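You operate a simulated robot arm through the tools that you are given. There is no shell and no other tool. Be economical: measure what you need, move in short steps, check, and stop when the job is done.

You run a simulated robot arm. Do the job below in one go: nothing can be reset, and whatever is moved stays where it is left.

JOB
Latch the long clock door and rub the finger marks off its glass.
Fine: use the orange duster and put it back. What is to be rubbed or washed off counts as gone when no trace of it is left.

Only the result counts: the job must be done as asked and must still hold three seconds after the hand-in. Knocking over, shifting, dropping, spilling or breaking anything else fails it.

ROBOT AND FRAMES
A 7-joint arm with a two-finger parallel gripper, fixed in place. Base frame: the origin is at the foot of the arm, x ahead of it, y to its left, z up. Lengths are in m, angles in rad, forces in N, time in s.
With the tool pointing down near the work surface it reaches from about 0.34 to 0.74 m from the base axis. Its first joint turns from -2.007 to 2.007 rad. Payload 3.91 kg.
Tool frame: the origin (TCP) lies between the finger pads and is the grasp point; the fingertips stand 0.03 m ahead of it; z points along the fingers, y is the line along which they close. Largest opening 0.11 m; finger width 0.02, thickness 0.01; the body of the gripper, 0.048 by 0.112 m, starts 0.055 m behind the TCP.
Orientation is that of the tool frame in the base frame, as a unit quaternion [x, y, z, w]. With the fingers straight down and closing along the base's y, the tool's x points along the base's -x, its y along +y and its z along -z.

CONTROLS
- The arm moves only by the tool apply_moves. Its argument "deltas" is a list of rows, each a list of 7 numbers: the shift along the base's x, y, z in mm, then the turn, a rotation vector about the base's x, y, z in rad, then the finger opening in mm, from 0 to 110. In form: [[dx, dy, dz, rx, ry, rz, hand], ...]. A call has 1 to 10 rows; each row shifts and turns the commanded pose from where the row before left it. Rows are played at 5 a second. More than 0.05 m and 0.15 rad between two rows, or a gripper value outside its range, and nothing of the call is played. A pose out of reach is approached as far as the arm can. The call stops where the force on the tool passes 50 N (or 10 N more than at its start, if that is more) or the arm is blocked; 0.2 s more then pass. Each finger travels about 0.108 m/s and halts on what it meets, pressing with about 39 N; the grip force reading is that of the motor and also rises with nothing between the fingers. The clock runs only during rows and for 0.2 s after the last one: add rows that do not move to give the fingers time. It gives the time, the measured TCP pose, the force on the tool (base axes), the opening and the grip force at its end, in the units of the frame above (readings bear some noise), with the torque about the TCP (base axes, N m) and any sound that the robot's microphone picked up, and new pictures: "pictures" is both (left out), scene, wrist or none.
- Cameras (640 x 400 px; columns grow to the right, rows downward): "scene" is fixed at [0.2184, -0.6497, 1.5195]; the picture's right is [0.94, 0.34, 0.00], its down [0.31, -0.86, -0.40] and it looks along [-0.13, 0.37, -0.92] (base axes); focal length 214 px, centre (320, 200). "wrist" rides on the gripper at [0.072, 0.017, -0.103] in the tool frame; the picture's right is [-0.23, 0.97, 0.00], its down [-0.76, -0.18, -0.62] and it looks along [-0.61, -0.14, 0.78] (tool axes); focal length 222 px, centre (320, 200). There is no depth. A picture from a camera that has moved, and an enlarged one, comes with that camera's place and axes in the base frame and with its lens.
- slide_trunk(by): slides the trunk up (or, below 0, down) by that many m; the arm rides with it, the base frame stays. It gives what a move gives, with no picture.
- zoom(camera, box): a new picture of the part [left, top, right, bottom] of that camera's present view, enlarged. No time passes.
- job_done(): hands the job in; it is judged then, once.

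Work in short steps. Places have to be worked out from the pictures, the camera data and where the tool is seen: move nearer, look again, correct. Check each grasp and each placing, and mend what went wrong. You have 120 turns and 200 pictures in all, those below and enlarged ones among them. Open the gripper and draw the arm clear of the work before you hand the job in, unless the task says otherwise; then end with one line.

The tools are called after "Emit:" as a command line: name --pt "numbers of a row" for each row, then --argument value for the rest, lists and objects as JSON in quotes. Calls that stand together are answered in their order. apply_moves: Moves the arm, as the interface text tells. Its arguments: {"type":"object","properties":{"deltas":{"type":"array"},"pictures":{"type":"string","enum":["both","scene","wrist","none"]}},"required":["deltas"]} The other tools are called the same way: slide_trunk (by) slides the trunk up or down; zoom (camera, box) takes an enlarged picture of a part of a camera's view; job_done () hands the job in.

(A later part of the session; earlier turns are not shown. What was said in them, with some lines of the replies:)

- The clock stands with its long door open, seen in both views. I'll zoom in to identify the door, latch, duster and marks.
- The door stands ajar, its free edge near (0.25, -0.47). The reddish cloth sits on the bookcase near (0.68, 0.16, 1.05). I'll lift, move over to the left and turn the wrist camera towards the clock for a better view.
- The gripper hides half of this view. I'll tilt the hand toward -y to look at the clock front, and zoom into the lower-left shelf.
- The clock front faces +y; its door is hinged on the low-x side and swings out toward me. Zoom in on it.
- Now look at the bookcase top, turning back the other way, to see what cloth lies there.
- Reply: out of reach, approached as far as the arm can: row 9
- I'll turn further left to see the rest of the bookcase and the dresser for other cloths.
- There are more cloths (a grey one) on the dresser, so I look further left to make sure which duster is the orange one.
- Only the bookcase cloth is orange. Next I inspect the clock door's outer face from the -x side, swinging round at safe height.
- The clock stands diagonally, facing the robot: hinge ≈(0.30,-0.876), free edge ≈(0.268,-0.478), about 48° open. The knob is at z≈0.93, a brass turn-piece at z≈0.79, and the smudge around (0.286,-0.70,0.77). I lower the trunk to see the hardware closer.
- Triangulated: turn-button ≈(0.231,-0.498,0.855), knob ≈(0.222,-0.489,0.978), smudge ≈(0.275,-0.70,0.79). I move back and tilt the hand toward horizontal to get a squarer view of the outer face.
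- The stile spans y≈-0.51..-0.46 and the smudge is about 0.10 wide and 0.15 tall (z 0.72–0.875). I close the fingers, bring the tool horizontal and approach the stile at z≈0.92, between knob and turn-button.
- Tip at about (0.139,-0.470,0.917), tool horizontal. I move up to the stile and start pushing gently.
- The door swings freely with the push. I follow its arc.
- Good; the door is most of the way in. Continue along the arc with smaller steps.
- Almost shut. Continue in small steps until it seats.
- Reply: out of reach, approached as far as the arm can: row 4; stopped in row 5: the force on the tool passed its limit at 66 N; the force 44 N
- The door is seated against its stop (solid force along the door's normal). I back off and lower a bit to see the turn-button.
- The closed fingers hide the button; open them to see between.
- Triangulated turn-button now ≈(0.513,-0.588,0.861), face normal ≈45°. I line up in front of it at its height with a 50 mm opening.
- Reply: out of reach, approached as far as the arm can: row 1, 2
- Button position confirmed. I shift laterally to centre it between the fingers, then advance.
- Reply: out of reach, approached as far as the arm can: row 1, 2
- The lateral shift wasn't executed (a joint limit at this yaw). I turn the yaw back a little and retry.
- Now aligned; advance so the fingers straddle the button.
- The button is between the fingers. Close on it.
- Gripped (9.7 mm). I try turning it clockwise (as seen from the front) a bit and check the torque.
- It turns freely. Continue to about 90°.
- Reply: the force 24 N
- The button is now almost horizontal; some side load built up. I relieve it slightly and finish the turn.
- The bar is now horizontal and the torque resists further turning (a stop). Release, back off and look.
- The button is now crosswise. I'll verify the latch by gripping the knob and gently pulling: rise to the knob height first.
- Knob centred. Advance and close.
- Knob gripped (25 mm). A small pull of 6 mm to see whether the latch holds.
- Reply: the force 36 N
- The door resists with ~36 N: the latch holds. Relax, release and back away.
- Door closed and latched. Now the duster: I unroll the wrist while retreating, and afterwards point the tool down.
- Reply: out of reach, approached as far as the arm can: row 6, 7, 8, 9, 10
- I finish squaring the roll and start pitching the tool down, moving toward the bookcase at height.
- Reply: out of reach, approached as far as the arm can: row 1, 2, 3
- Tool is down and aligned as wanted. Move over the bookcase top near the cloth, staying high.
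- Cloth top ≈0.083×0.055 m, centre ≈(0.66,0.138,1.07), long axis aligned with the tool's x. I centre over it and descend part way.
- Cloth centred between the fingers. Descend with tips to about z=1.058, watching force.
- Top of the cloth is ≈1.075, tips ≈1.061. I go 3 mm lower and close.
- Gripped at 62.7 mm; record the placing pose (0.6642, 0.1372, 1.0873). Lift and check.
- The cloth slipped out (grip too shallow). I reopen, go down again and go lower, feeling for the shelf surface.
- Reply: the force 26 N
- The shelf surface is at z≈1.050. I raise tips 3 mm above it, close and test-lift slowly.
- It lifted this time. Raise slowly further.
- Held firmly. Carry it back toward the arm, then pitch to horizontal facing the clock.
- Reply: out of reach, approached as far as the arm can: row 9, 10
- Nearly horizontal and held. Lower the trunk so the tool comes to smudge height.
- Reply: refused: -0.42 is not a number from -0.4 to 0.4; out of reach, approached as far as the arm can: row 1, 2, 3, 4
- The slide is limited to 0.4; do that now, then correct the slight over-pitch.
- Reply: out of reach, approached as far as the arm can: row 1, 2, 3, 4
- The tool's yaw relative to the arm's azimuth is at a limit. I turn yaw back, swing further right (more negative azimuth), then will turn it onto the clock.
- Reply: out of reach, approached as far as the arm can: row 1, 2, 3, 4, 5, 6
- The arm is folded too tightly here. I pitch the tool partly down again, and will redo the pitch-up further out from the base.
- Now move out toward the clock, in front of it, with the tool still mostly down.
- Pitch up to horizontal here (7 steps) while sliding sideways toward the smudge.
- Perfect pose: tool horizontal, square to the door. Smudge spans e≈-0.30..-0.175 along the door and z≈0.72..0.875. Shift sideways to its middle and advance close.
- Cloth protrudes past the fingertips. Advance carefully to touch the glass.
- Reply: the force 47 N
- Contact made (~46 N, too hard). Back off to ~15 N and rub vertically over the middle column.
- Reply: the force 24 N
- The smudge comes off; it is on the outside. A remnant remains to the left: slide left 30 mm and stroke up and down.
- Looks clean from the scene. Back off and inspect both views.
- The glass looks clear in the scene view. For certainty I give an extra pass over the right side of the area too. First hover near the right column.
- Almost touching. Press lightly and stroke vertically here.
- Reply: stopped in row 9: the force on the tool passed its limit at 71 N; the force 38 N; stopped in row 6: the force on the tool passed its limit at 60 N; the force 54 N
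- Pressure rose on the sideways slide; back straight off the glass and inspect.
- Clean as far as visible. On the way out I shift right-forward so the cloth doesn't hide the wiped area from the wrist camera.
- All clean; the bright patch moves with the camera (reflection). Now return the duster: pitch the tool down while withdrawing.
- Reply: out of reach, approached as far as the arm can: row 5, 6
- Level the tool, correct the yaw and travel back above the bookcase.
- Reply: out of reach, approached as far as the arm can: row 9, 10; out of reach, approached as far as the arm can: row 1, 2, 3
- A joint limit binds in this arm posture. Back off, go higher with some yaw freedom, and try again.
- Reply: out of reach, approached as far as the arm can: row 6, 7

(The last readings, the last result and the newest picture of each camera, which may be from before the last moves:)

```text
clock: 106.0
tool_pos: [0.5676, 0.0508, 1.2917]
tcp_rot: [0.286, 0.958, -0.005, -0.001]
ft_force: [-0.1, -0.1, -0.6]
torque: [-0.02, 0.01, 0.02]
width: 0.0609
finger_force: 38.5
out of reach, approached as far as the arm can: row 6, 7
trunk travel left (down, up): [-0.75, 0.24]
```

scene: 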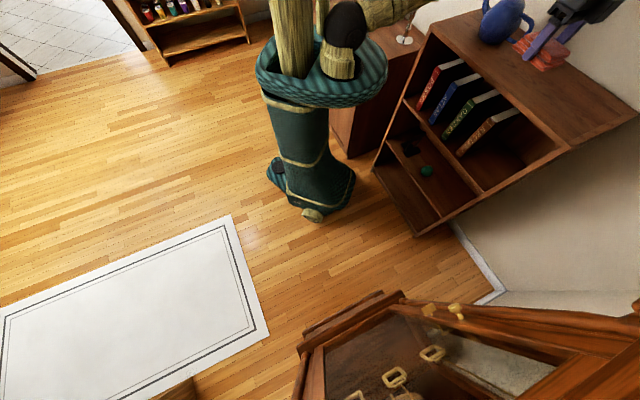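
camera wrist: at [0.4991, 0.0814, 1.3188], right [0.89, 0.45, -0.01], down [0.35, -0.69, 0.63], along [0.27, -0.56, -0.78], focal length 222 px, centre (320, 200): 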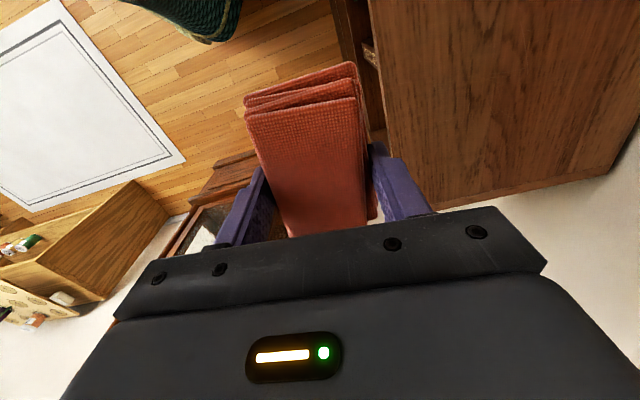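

Emit:
apply_moves --pt "-35 0 10 0 0 0 0" --pt "-35 0 10 0 0 0 0" --pt "-35 0 10 0 0 0 0" --pt "-35 0 10 0 0 0 0" --pt "-30 0 10 0 0 0 0" --pt "-20 20 10 0 0 0 0" --pictures "both"

```text
clock: 107.4
tool_pos: [0.3766, 0.0719, 1.3506]
tcp_rot: [0.286, 0.958, -0.005, 0.0]
ft_force: [-1.2, -0.5, 0.2]
torque: [-0.02, -0.01, -0.01]
width: 0.0608
finger_force: 38.6
trunk travel left (down, up): [-0.75, 0.24]
camera wrist: at [0.3252, 0.1258, 1.4545], right [0.72, 0.69, -0.01], down [0.54, -0.56, 0.63], along [0.43, -0.46, -0.78], focal length 222 px, centre (320, 200)
```

scene: 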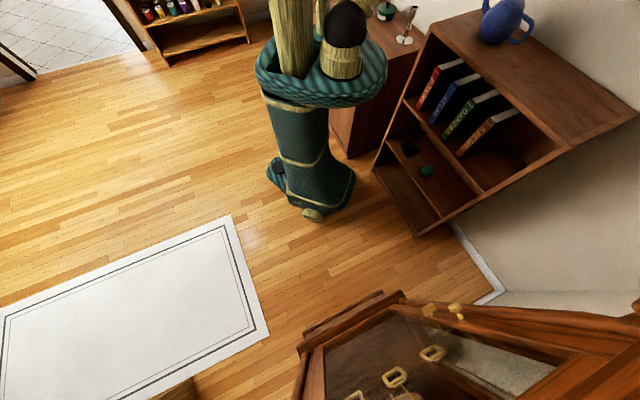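
wrist: 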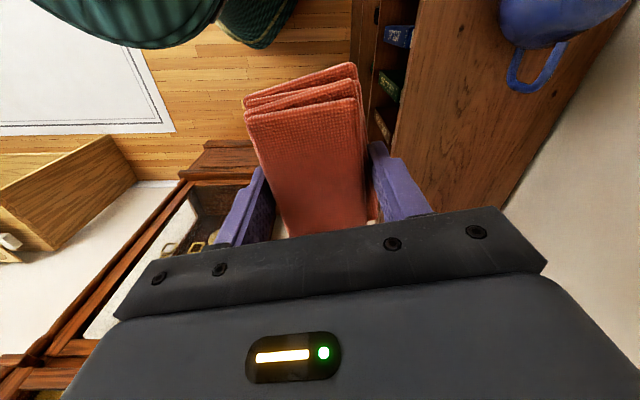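

Emit:
apply_moves --pt "0 0 0 0 0 0.14 0" --pt "0 0 0 0 0 0.14 0" --pt "0 0 0 0 0 0.14 0" --pt "35 8 -5 0 0 0 0" --pt "35 8 -5 0 0 0 0" --pt "35 8 -5 0 0 0 0" --pt "35 8 -5 0 0 0 0" --pt "35 8 -5 0 0 0 0" --pt "35 8 -5 0 0 0 0" --pt "35 8 -5 0 0 0 0" --pictures "none"

```text
clock: 109.6
tool_pos: [0.6196, 0.1237, 1.3134]
tcp_rot: [0.08, 0.997, -0.005, 0.001]
ft_force: [1.1, -0.2, -1.2]
torque: [0.01, -0.03, 0.04]
width: 0.061
finger_force: 38.9
out of reach, approached as far as the arm can: row 10
trunk travel left (down, up): [-0.75, 0.24]
```

Got out there. Lower a bit and yaw back to the placing orientation.

Emit:
apply_moves --pt "0 0 -25 0 0 0 0" --pt "0 0 -25 0 0 0 0" --pt "5 0 0 0 0 -0.12 0" --pt "5 0 0 0 0 -0.12 0" --pt "5 0 0 0 0 -0.12 0" --pt "5 0 0 0 0 -0.12 0" --pt "0 0 0 0 0 -0.12 0" --pt "0 0 0 0 0 -0.12 0" --pictures "none"

```text
clock: 111.4
tool_pos: [0.5208, 0.028, 1.2107]
tcp_rot: [0.427, 0.904, -0.005, -0.002]
ft_force: [0.3, 0.4, -0.9]
torque: [-0.01, 0.02, 0.02]
width: 0.0611
finger_force: 39.1
out of reach, approached as far as the arm can: row 4, 5, 6, 7, 8
trunk travel left (down, up): [-0.75, 0.24]
```

The wrist joint limit depends on arm posture. I raise the trunk so the arm works lower relative to the shoulder, then try again.

Emit:
slide_trunk --by 0.22

Emit:
apply_moves --pt "0 0 -30 0 0 0 0" --pt "0 0 -40 0 0 0 0" --pt "0 0 -40 0 0 0 0" --pt "0 0 -40 0 0 0 0" --pt "0 0 -40 0 0 0 0" --pt "20 15 0 0 0 0 0" --pt "20 15 0 0 0 0 0" --pt "20 15 0 0 0 0 0" --pictures "none"

```text
clock: 113.8
tool_pos: [0.5229, 0.0278, 1.43]
tcp_rot: [0.425, 0.905, -0.005, -0.001]
ft_force: [0.2, 0.1, -1.1]
torque: [0.0, 0.02, -0.01]
width: 0.0612
finger_force: 39.6
trunk travel left (down, up): [-0.97, 0.02]
```

```text
clock: 115.6
tool_pos: [0.5295, 0.0338, 1.2394]
tcp_rot: [0.426, 0.905, -0.005, -0.002]
ft_force: [-1.0, -0.7, -0.1]
torque: [-0.02, 0.02, 0.01]
width: 0.0611
finger_force: 38.7
out of reach, approached as far as the arm can: row 6, 7, 8
trunk travel left (down, up): [-0.97, 0.02]
```

I'll try to swivel the elbow back by winding the wrist to the opposite side at a compact pose.

Emit:
apply_moves --pt "-37 -33 25 0 0 0.14 0" --pt "-37 -33 25 0 0 0.14 0" --pt "-37 -33 25 0 0 0.14 0" --pt "-37 -33 25 0 0 0.14 0" --pt "0 0 0 0 0 0.14 0" --pt "0 0 0 0 0 0.14 0" --pt "0 0 0 0 0 0.14 0" --pt "0 0 0 0 0 0.14 0" --pt "0 0 0 0 0 0.14 0" --pt "0 0 0 0 0 0.14 0" --pictures "none"

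Emit:
apply_moves --pt "0 0 0 0 0 0.14 0" --pt "0 0 0 0 0 0.14 0" --pt "0 0 0 0 0 0.14 0" --pt "0 0 0 0 0 0.14 0" --pt "0 0 0 0 0 0.14 0" --pt "0 0 0 0 0 0.14 0" --pictures "scene"

```text
refused: row 1 steps farther than a row can; nothing moved
```

```text
clock: 117.0
tool_pos: [0.5281, 0.0342, 1.2394]
tcp_rot: [0.019, 1.0, -0.005, 0.001]
ft_force: [1.1, 0.5, -1.4]
torque: [0.01, 0.0, 0.01]
width: 0.0609
finger_force: 39.0
trunk travel left (down, up): [-0.97, 0.02]
```

scene: 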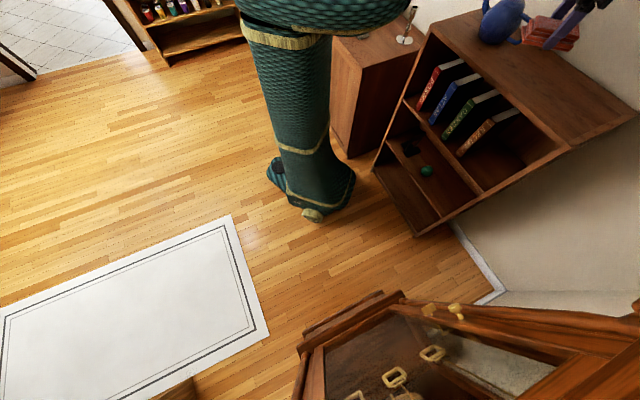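

Emit:
apply_moves --pt "-15 -10 10 0 0 0.145 0" --pt "-15 -10 10 0 0 0.145 0" --pt "-15 -10 10 0 0 0.145 0" --pt "-15 -10 10 0 0 0.145 0" --pt "-15 -10 10 0 0 0.145 0" --pt "-15 -10 10 0 0 0.145 0" --pt "0 0 0 0 0 0.145 0" --pt "0 0 0 0 0 0.145 0" --pt "0 0 0 0 0 0.145 0" --pt "0 0 0 0 0 0.145 0" --pictures "none"

Emit:
apply_moves --pt "0 0 0 0 0 0.145 0" --pt "0 0 0 0 0 0.145 0" --pt "0 0 0 0 0 0.145 0" --pt "0 0 0 0 0 0.145 0" --pt "0 0 0 0 0 0.145 0" --pictures "none"

```text
clock: 119.2
tool_pos: [0.439, -0.0254, 1.3]
tcp_rot: [-0.649, 0.761, -0.003, 0.004]
ft_force: [-0.5, -0.4, -0.5]
torque: [0.0, 0.01, 0.01]
width: 0.061
finger_force: 39.0
trunk travel left (down, up): [-0.97, 0.02]
```

```text
clock: 120.4
tool_pos: [0.4393, -0.0276, 1.2998]
tcp_rot: [0.877, -0.48, 0.002, -0.005]
ft_force: [0.0, -0.1, -0.6]
torque: [0.01, 0.0, 0.01]
width: 0.0612
finger_force: 38.9
trunk travel left (down, up): [-0.97, 0.02]
```

Winding this way is free. Continue a bit further to see if the original orientation can be reached from this side.

Emit:
apply_moves --pt "0 0 0 0 0 0.145 0" --pt "0 0 0 0 0 0.145 0" --pt "0 0 0 0 0 0.145 0" --pt "0 0 0 0 0 0.145 0" --pt "0 0 0 0 0 0.145 0" --pt "0 0 0 0 0 0.145 0" --pt "0 0 0 0 0 0.145 0" --pt "0 0 0 0 0 0.145 0" --pt "0 0 0 0 0 0.145 0" --pt "0 0 0 0 0 0.145 0" --pictures "none"

Emit:
apply_moves --pt "0 0 0 0 0 0.145 0" --pt "0 0 0 0 0 0.145 0" --pt "0 0 0 0 0 0.145 0" --pt "0 0 0 0 0 0.145 0" --pt "0 0 0 0 0 0.145 0" --pt "0 0 0 0 0 0.145 0" --pt "0 0 0 0 0 0.145 0" --pt "0 0 0 0 0 0.145 0" --pt "0 0 0 0 0 0.145 0" --pt "0 0 0 0 0 0.145 0" --pictures "none"

```text
clock: 122.6
tool_pos: [0.4393, -0.0263, 1.3001]
tcp_rot: [0.975, 0.222, -0.002, -0.005]
ft_force: [0.0, 0.7, -0.2]
torque: [-0.01, 0.01, 0.01]
width: 0.0609
finger_force: 39.0
trunk travel left (down, up): [-0.97, 0.02]
```

```text
clock: 124.8
tool_pos: [0.4379, -0.0263, 1.3004]
tcp_rot: [0.582, 0.813, -0.006, -0.002]
ft_force: [0.0, -0.7, 0.7]
torque: [-0.02, 0.01, 0.03]
width: 0.061
finger_force: 39.5
trunk travel left (down, up): [-0.97, 0.02]
```

The full turn worked without limits; orientation is near the original again. Finish the yaw and move out over the bookcase.

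Emit:
apply_moves --pt "0 0 0 0 0 0.12 0" --pt "0 0 0 0 0 0.12 0" --pt "0 0 0 0 0 0.12 0" --pt "32 23 -8 0 0 0 0" --pt "32 23 -8 0 0 0 0" --pt "32 23 -8 0 0 0 0" --pt "32 23 -8 0 0 0 0" --pt "32 23 -8 0 0 0 0" --pt "32 23 -8 0 0 0 0" --pt "32 23 -8 0 0 0 0" --pictures "both"

```text
clock: 127.0
tool_pos: [0.6638, 0.1356, 1.2425]
tcp_rot: [0.427, 0.904, -0.006, -0.002]
ft_force: [-0.1, -0.3, -0.1]
torque: [-0.01, 0.02, 0.01]
width: 0.0611
finger_force: 38.7
trunk travel left (down, up): [-0.97, 0.02]
camera wrist: at [0.6306, 0.2032, 1.3468], right [0.9, 0.44, -0.01], down [0.35, -0.7, 0.63], along [0.27, -0.57, -0.78], focal length 222 px, centre (320, 200)
```

scene: 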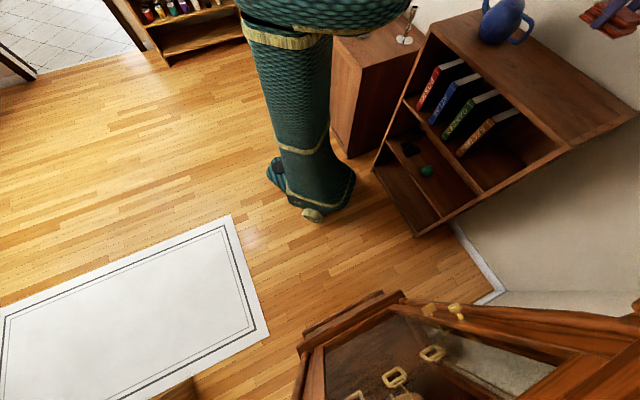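
wrist: 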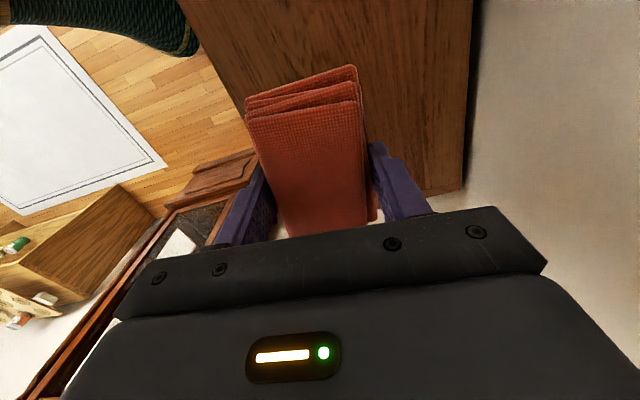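

Exactly above the original spot. Lower the cloth.

Emit:
apply_moves --pt "0 0 -35 0 0 0 0" --pt "0 0 -35 0 0 0 0" --pt "0 0 -35 0 0 0 0" --pt "0 0 -30 0 0 0 0" --pt "0 0 -10 0 0 0 0" --pt "0 0 -6 0 0 0 0" --pt "0 0 -4 0 0 0 0" --pictures "scene"

Emit:
zoom --camera "scene" --box '[500, 30, 620, 120]'

```text
clock: 128.6
tool_pos: [0.6633, 0.1351, 1.0902]
tcp_rot: [0.428, 0.904, -0.006, -0.002]
ft_force: [-0.6, -0.1, 0.1]
torque: [-0.03, 0.0, -0.01]
width: 0.0611
finger_force: 39.0
trunk travel left (down, up): [-0.97, 0.02]
```

scene: 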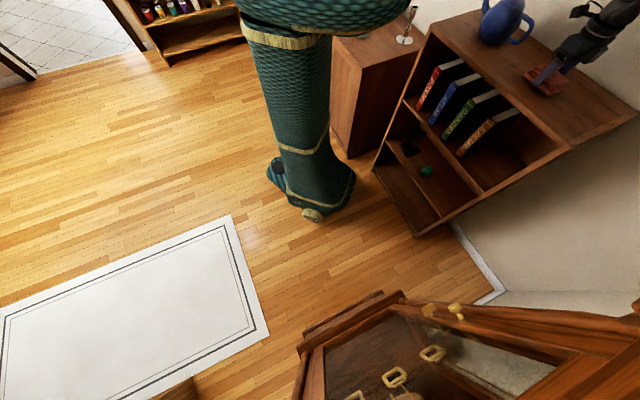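

```text
4.44 times, centred on (560, 75) of scene
camera zoom: at [0.2184, -0.6497, 1.5195], right [0.94, 0.34, 0.0], down [0.31, -0.86, -0.4], along [-0.13, 0.37, -0.92], focal length 953 px, centre (-747, 756)
```

zoom: 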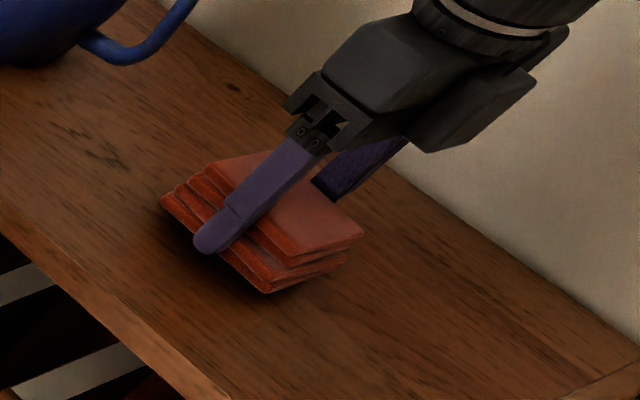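

Just above the surface. Go down in small steps until it touches.

Emit:
apply_moves --pt "0 0 -2 0 0 0 0" --pt "0 0 -2 0 0 0 0" --pt "0 0 -1.5 0 0 0 0" --pictures "none"

```text
clock: 129.4
tool_pos: [0.6632, 0.1349, 1.0832]
tcp_rot: [0.429, 0.903, -0.005, -0.001]
ft_force: [-0.6, 0.6, -0.9]
torque: [0.04, -0.02, -0.02]
width: 0.0612
finger_force: 39.3
trunk travel left (down, up): [-0.97, 0.02]
```

Emit:
apply_moves --pt "0 0 -1 0 0 0 0" --pt "0 0 0 0 0 0 0" --pictures "none"

```text
clock: 130.0
tool_pos: [0.6618, 0.1348, 1.083]
tcp_rot: [0.428, 0.904, -0.006, -0.001]
ft_force: [0.3, 0.0, 0.0]
torque: [0.0, 0.0, -0.01]
width: 0.0612
finger_force: 39.2
trunk travel left (down, up): [-0.97, 0.02]
```

Within a couple of millimetres of the surface, as at the pick. Release and rise.

Emit:
apply_moves --pt "0 0 0 0 0 0 75" --pt "0 0 0 0 0 0 110" --pt "0 0 0 0 0 0 110" --pt "0 0 15 0 0 0 110" --pt "0 0 30 0 0 0 110" --pt "0 0 40 0 0 0 110" --pt "0 0 40 0 0 0 110" --pictures "both"

Emit:
zoom --camera "scene" --box '[470, 0, 640, 130]'

```text
clock: 131.6
tool_pos: [0.6612, 0.1354, 1.209]
tcp_rot: [0.429, 0.903, -0.005, -0.001]
ft_force: [0.5, -0.4, 0.4]
torque: [0.01, 0.04, 0.02]
width: 0.1101
finger_force: 0.1
trunk travel left (down, up): [-0.97, 0.02]
camera wrist: at [0.629, 0.2024, 1.3119], right [0.9, 0.44, -0.01], down [0.35, -0.7, 0.63], along [0.27, -0.57, -0.78], focal length 222 px, centre (320, 200)
```

scene: 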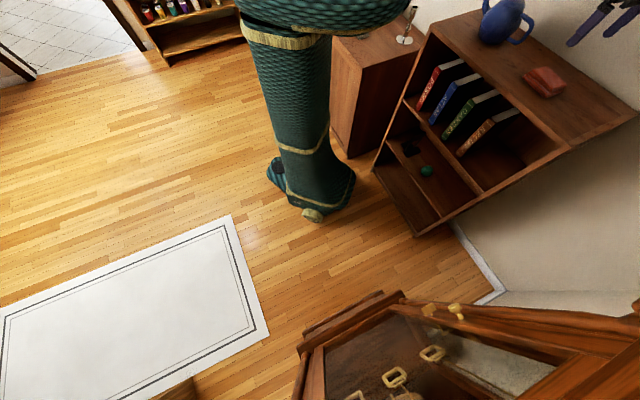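
wrist: 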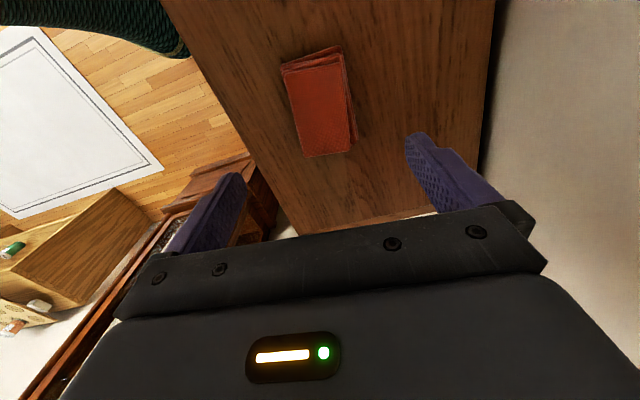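

```text
3.08 times, centred on (555, 65) of scene
camera zoom: at [0.2184, -0.6497, 1.5195], right [0.94, 0.34, 0.0], down [0.31, -0.86, -0.4], along [-0.13, 0.37, -0.92], focal length 660 px, centre (-403, 615)
```

zoom: 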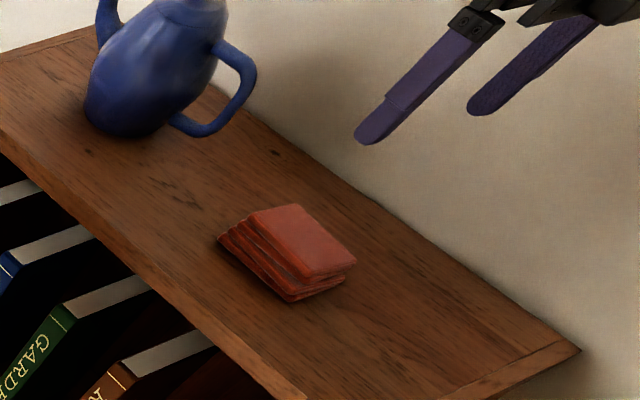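

The duster is back in place. I withdraw and take a final look at the door glass and latch from above.

Emit:
apply_moves --pt "-25 -38 15 0 0 0 110" --pt "-25 -38 15 0 0 0 110" --pt "-25 -38 15 0 0 0 110" --pt "-25 -38 15 0 0 0 110" --pt "-25 -40 15 0 0 0 110" --pt "-25 -42 15 0 0 0 110" --pt "-25 -42 10 0 0 0 110" --pt "-25 -42 10 0 0 0 110" --pt "-20 -42 10 0 0 0 110" --pt "-15 -42 0 0 0 0 110" --pictures "both"

Emit:
zoom --camera "wrist" --box '[180, 60, 460, 220]'

Emit:
zoom --camera "scene" --box '[300, 280, 500, 400]'

```text
refused: row 6 steps farther than a row can; nothing moved
```

```text
2.29 times, centred on (320, 140) of wrist
camera zoom: at [0.629, 0.2024, 1.3119], right [0.9, 0.44, -0.01], down [0.35, -0.7, 0.63], along [0.27, -0.57, -0.78], focal length 508 px, centre (320, 337)
```

zoom: 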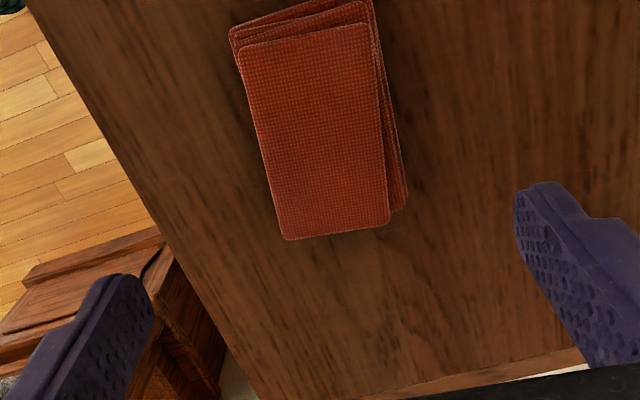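

```text
3.20 times, centred on (400, 340) of scene
camera zoom: at [0.2184, -0.6497, 1.5195], right [0.94, 0.34, 0.0], down [0.31, -0.86, -0.4], along [-0.13, 0.37, -0.92], focal length 686 px, centre (64, -248)
```

zoom: 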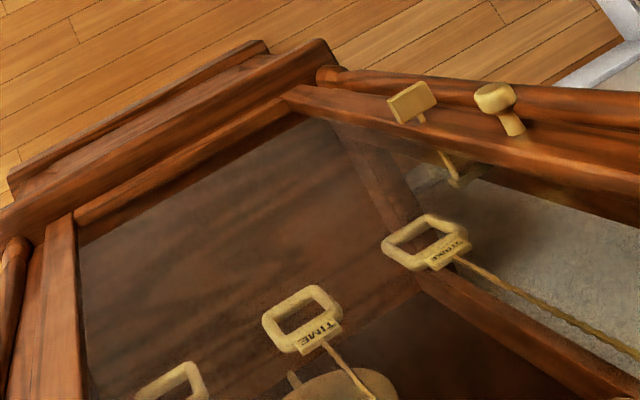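

A step was slightly too large; redo with smaller steps.

Emit:
apply_moves --pt "-20 -36 20 0 0 0 110" --pt "-24 -38 15 0 0 0 110" --pt "-24 -38 15 0 0 0 110" --pt "-24 -38 15 0 0 0 110" --pt "-24 -38 15 0 0 0 110" --pt "-24 -38 15 0 0 0 110" --pt "-24 -38 10 0 0 0 110" --pt "-24 -38 10 0 0 0 110" --pt "-20 -40 5 0 0 0 110" --pt "-20 -40 0 0 0 0 110" --pictures "both"

Emit:
zoom --camera "wrist" --box '[180, 40, 460, 220]'

```text
clock: 133.8
tool_pos: [0.4551, -0.216, 1.3273]
tcp_rot: [0.431, 0.902, -0.006, -0.002]
ft_force: [0.8, 1.0, 1.4]
torque: [-0.02, 0.01, 0.01]
width: 0.1097
finger_force: 0.0
out of reach, approached as far as the arm can: row 10
trunk travel left (down, up): [-0.97, 0.02]
camera wrist: at [0.4232, -0.1476, 1.4298], right [0.9, 0.44, -0.01], down [0.35, -0.7, 0.63], along [0.27, -0.57, -0.78], focal length 222 px, centre (320, 200)
```

scene: 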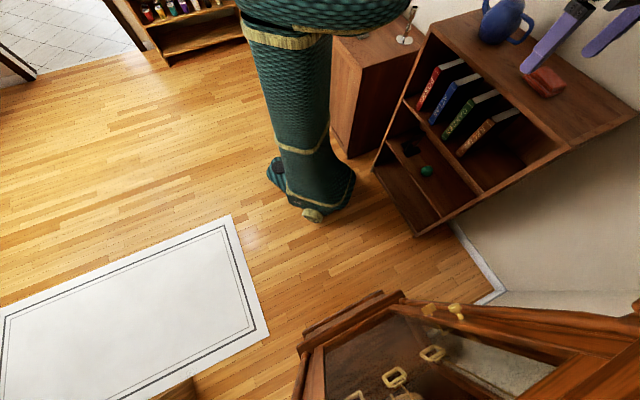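
wrist: 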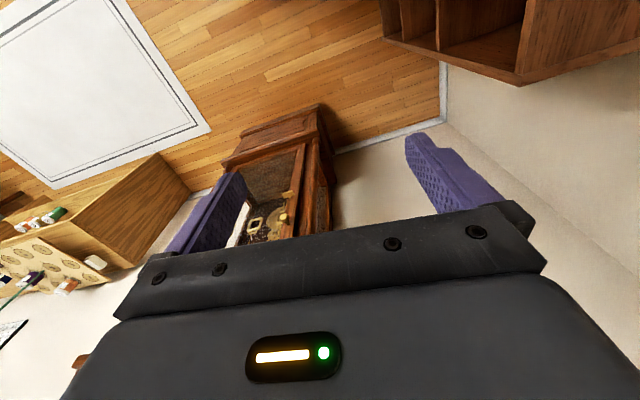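

```text
2.22 times, centred on (320, 130) of wrist
camera zoom: at [0.4232, -0.1476, 1.4298], right [0.9, 0.44, -0.01], down [0.35, -0.7, 0.63], along [0.27, -0.57, -0.78], focal length 494 px, centre (320, 356)
```

zoom: 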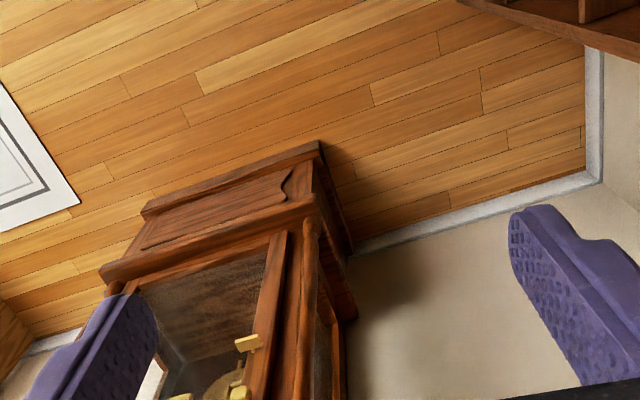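

The glass is clean from both angles, the door is shut with the turn-button crosswise (it held in the pull test), and the duster is back in its place. The gripper is open and the arm is clear, so I hand in.

Emit:
job_done

```text
The job is handed in.
```

The clock door is closed and latched (it held against a 36 N pull on the knob), no finger marks can be seen on the glass from either camera, and the orange duster is back in its spot on the bookcase.
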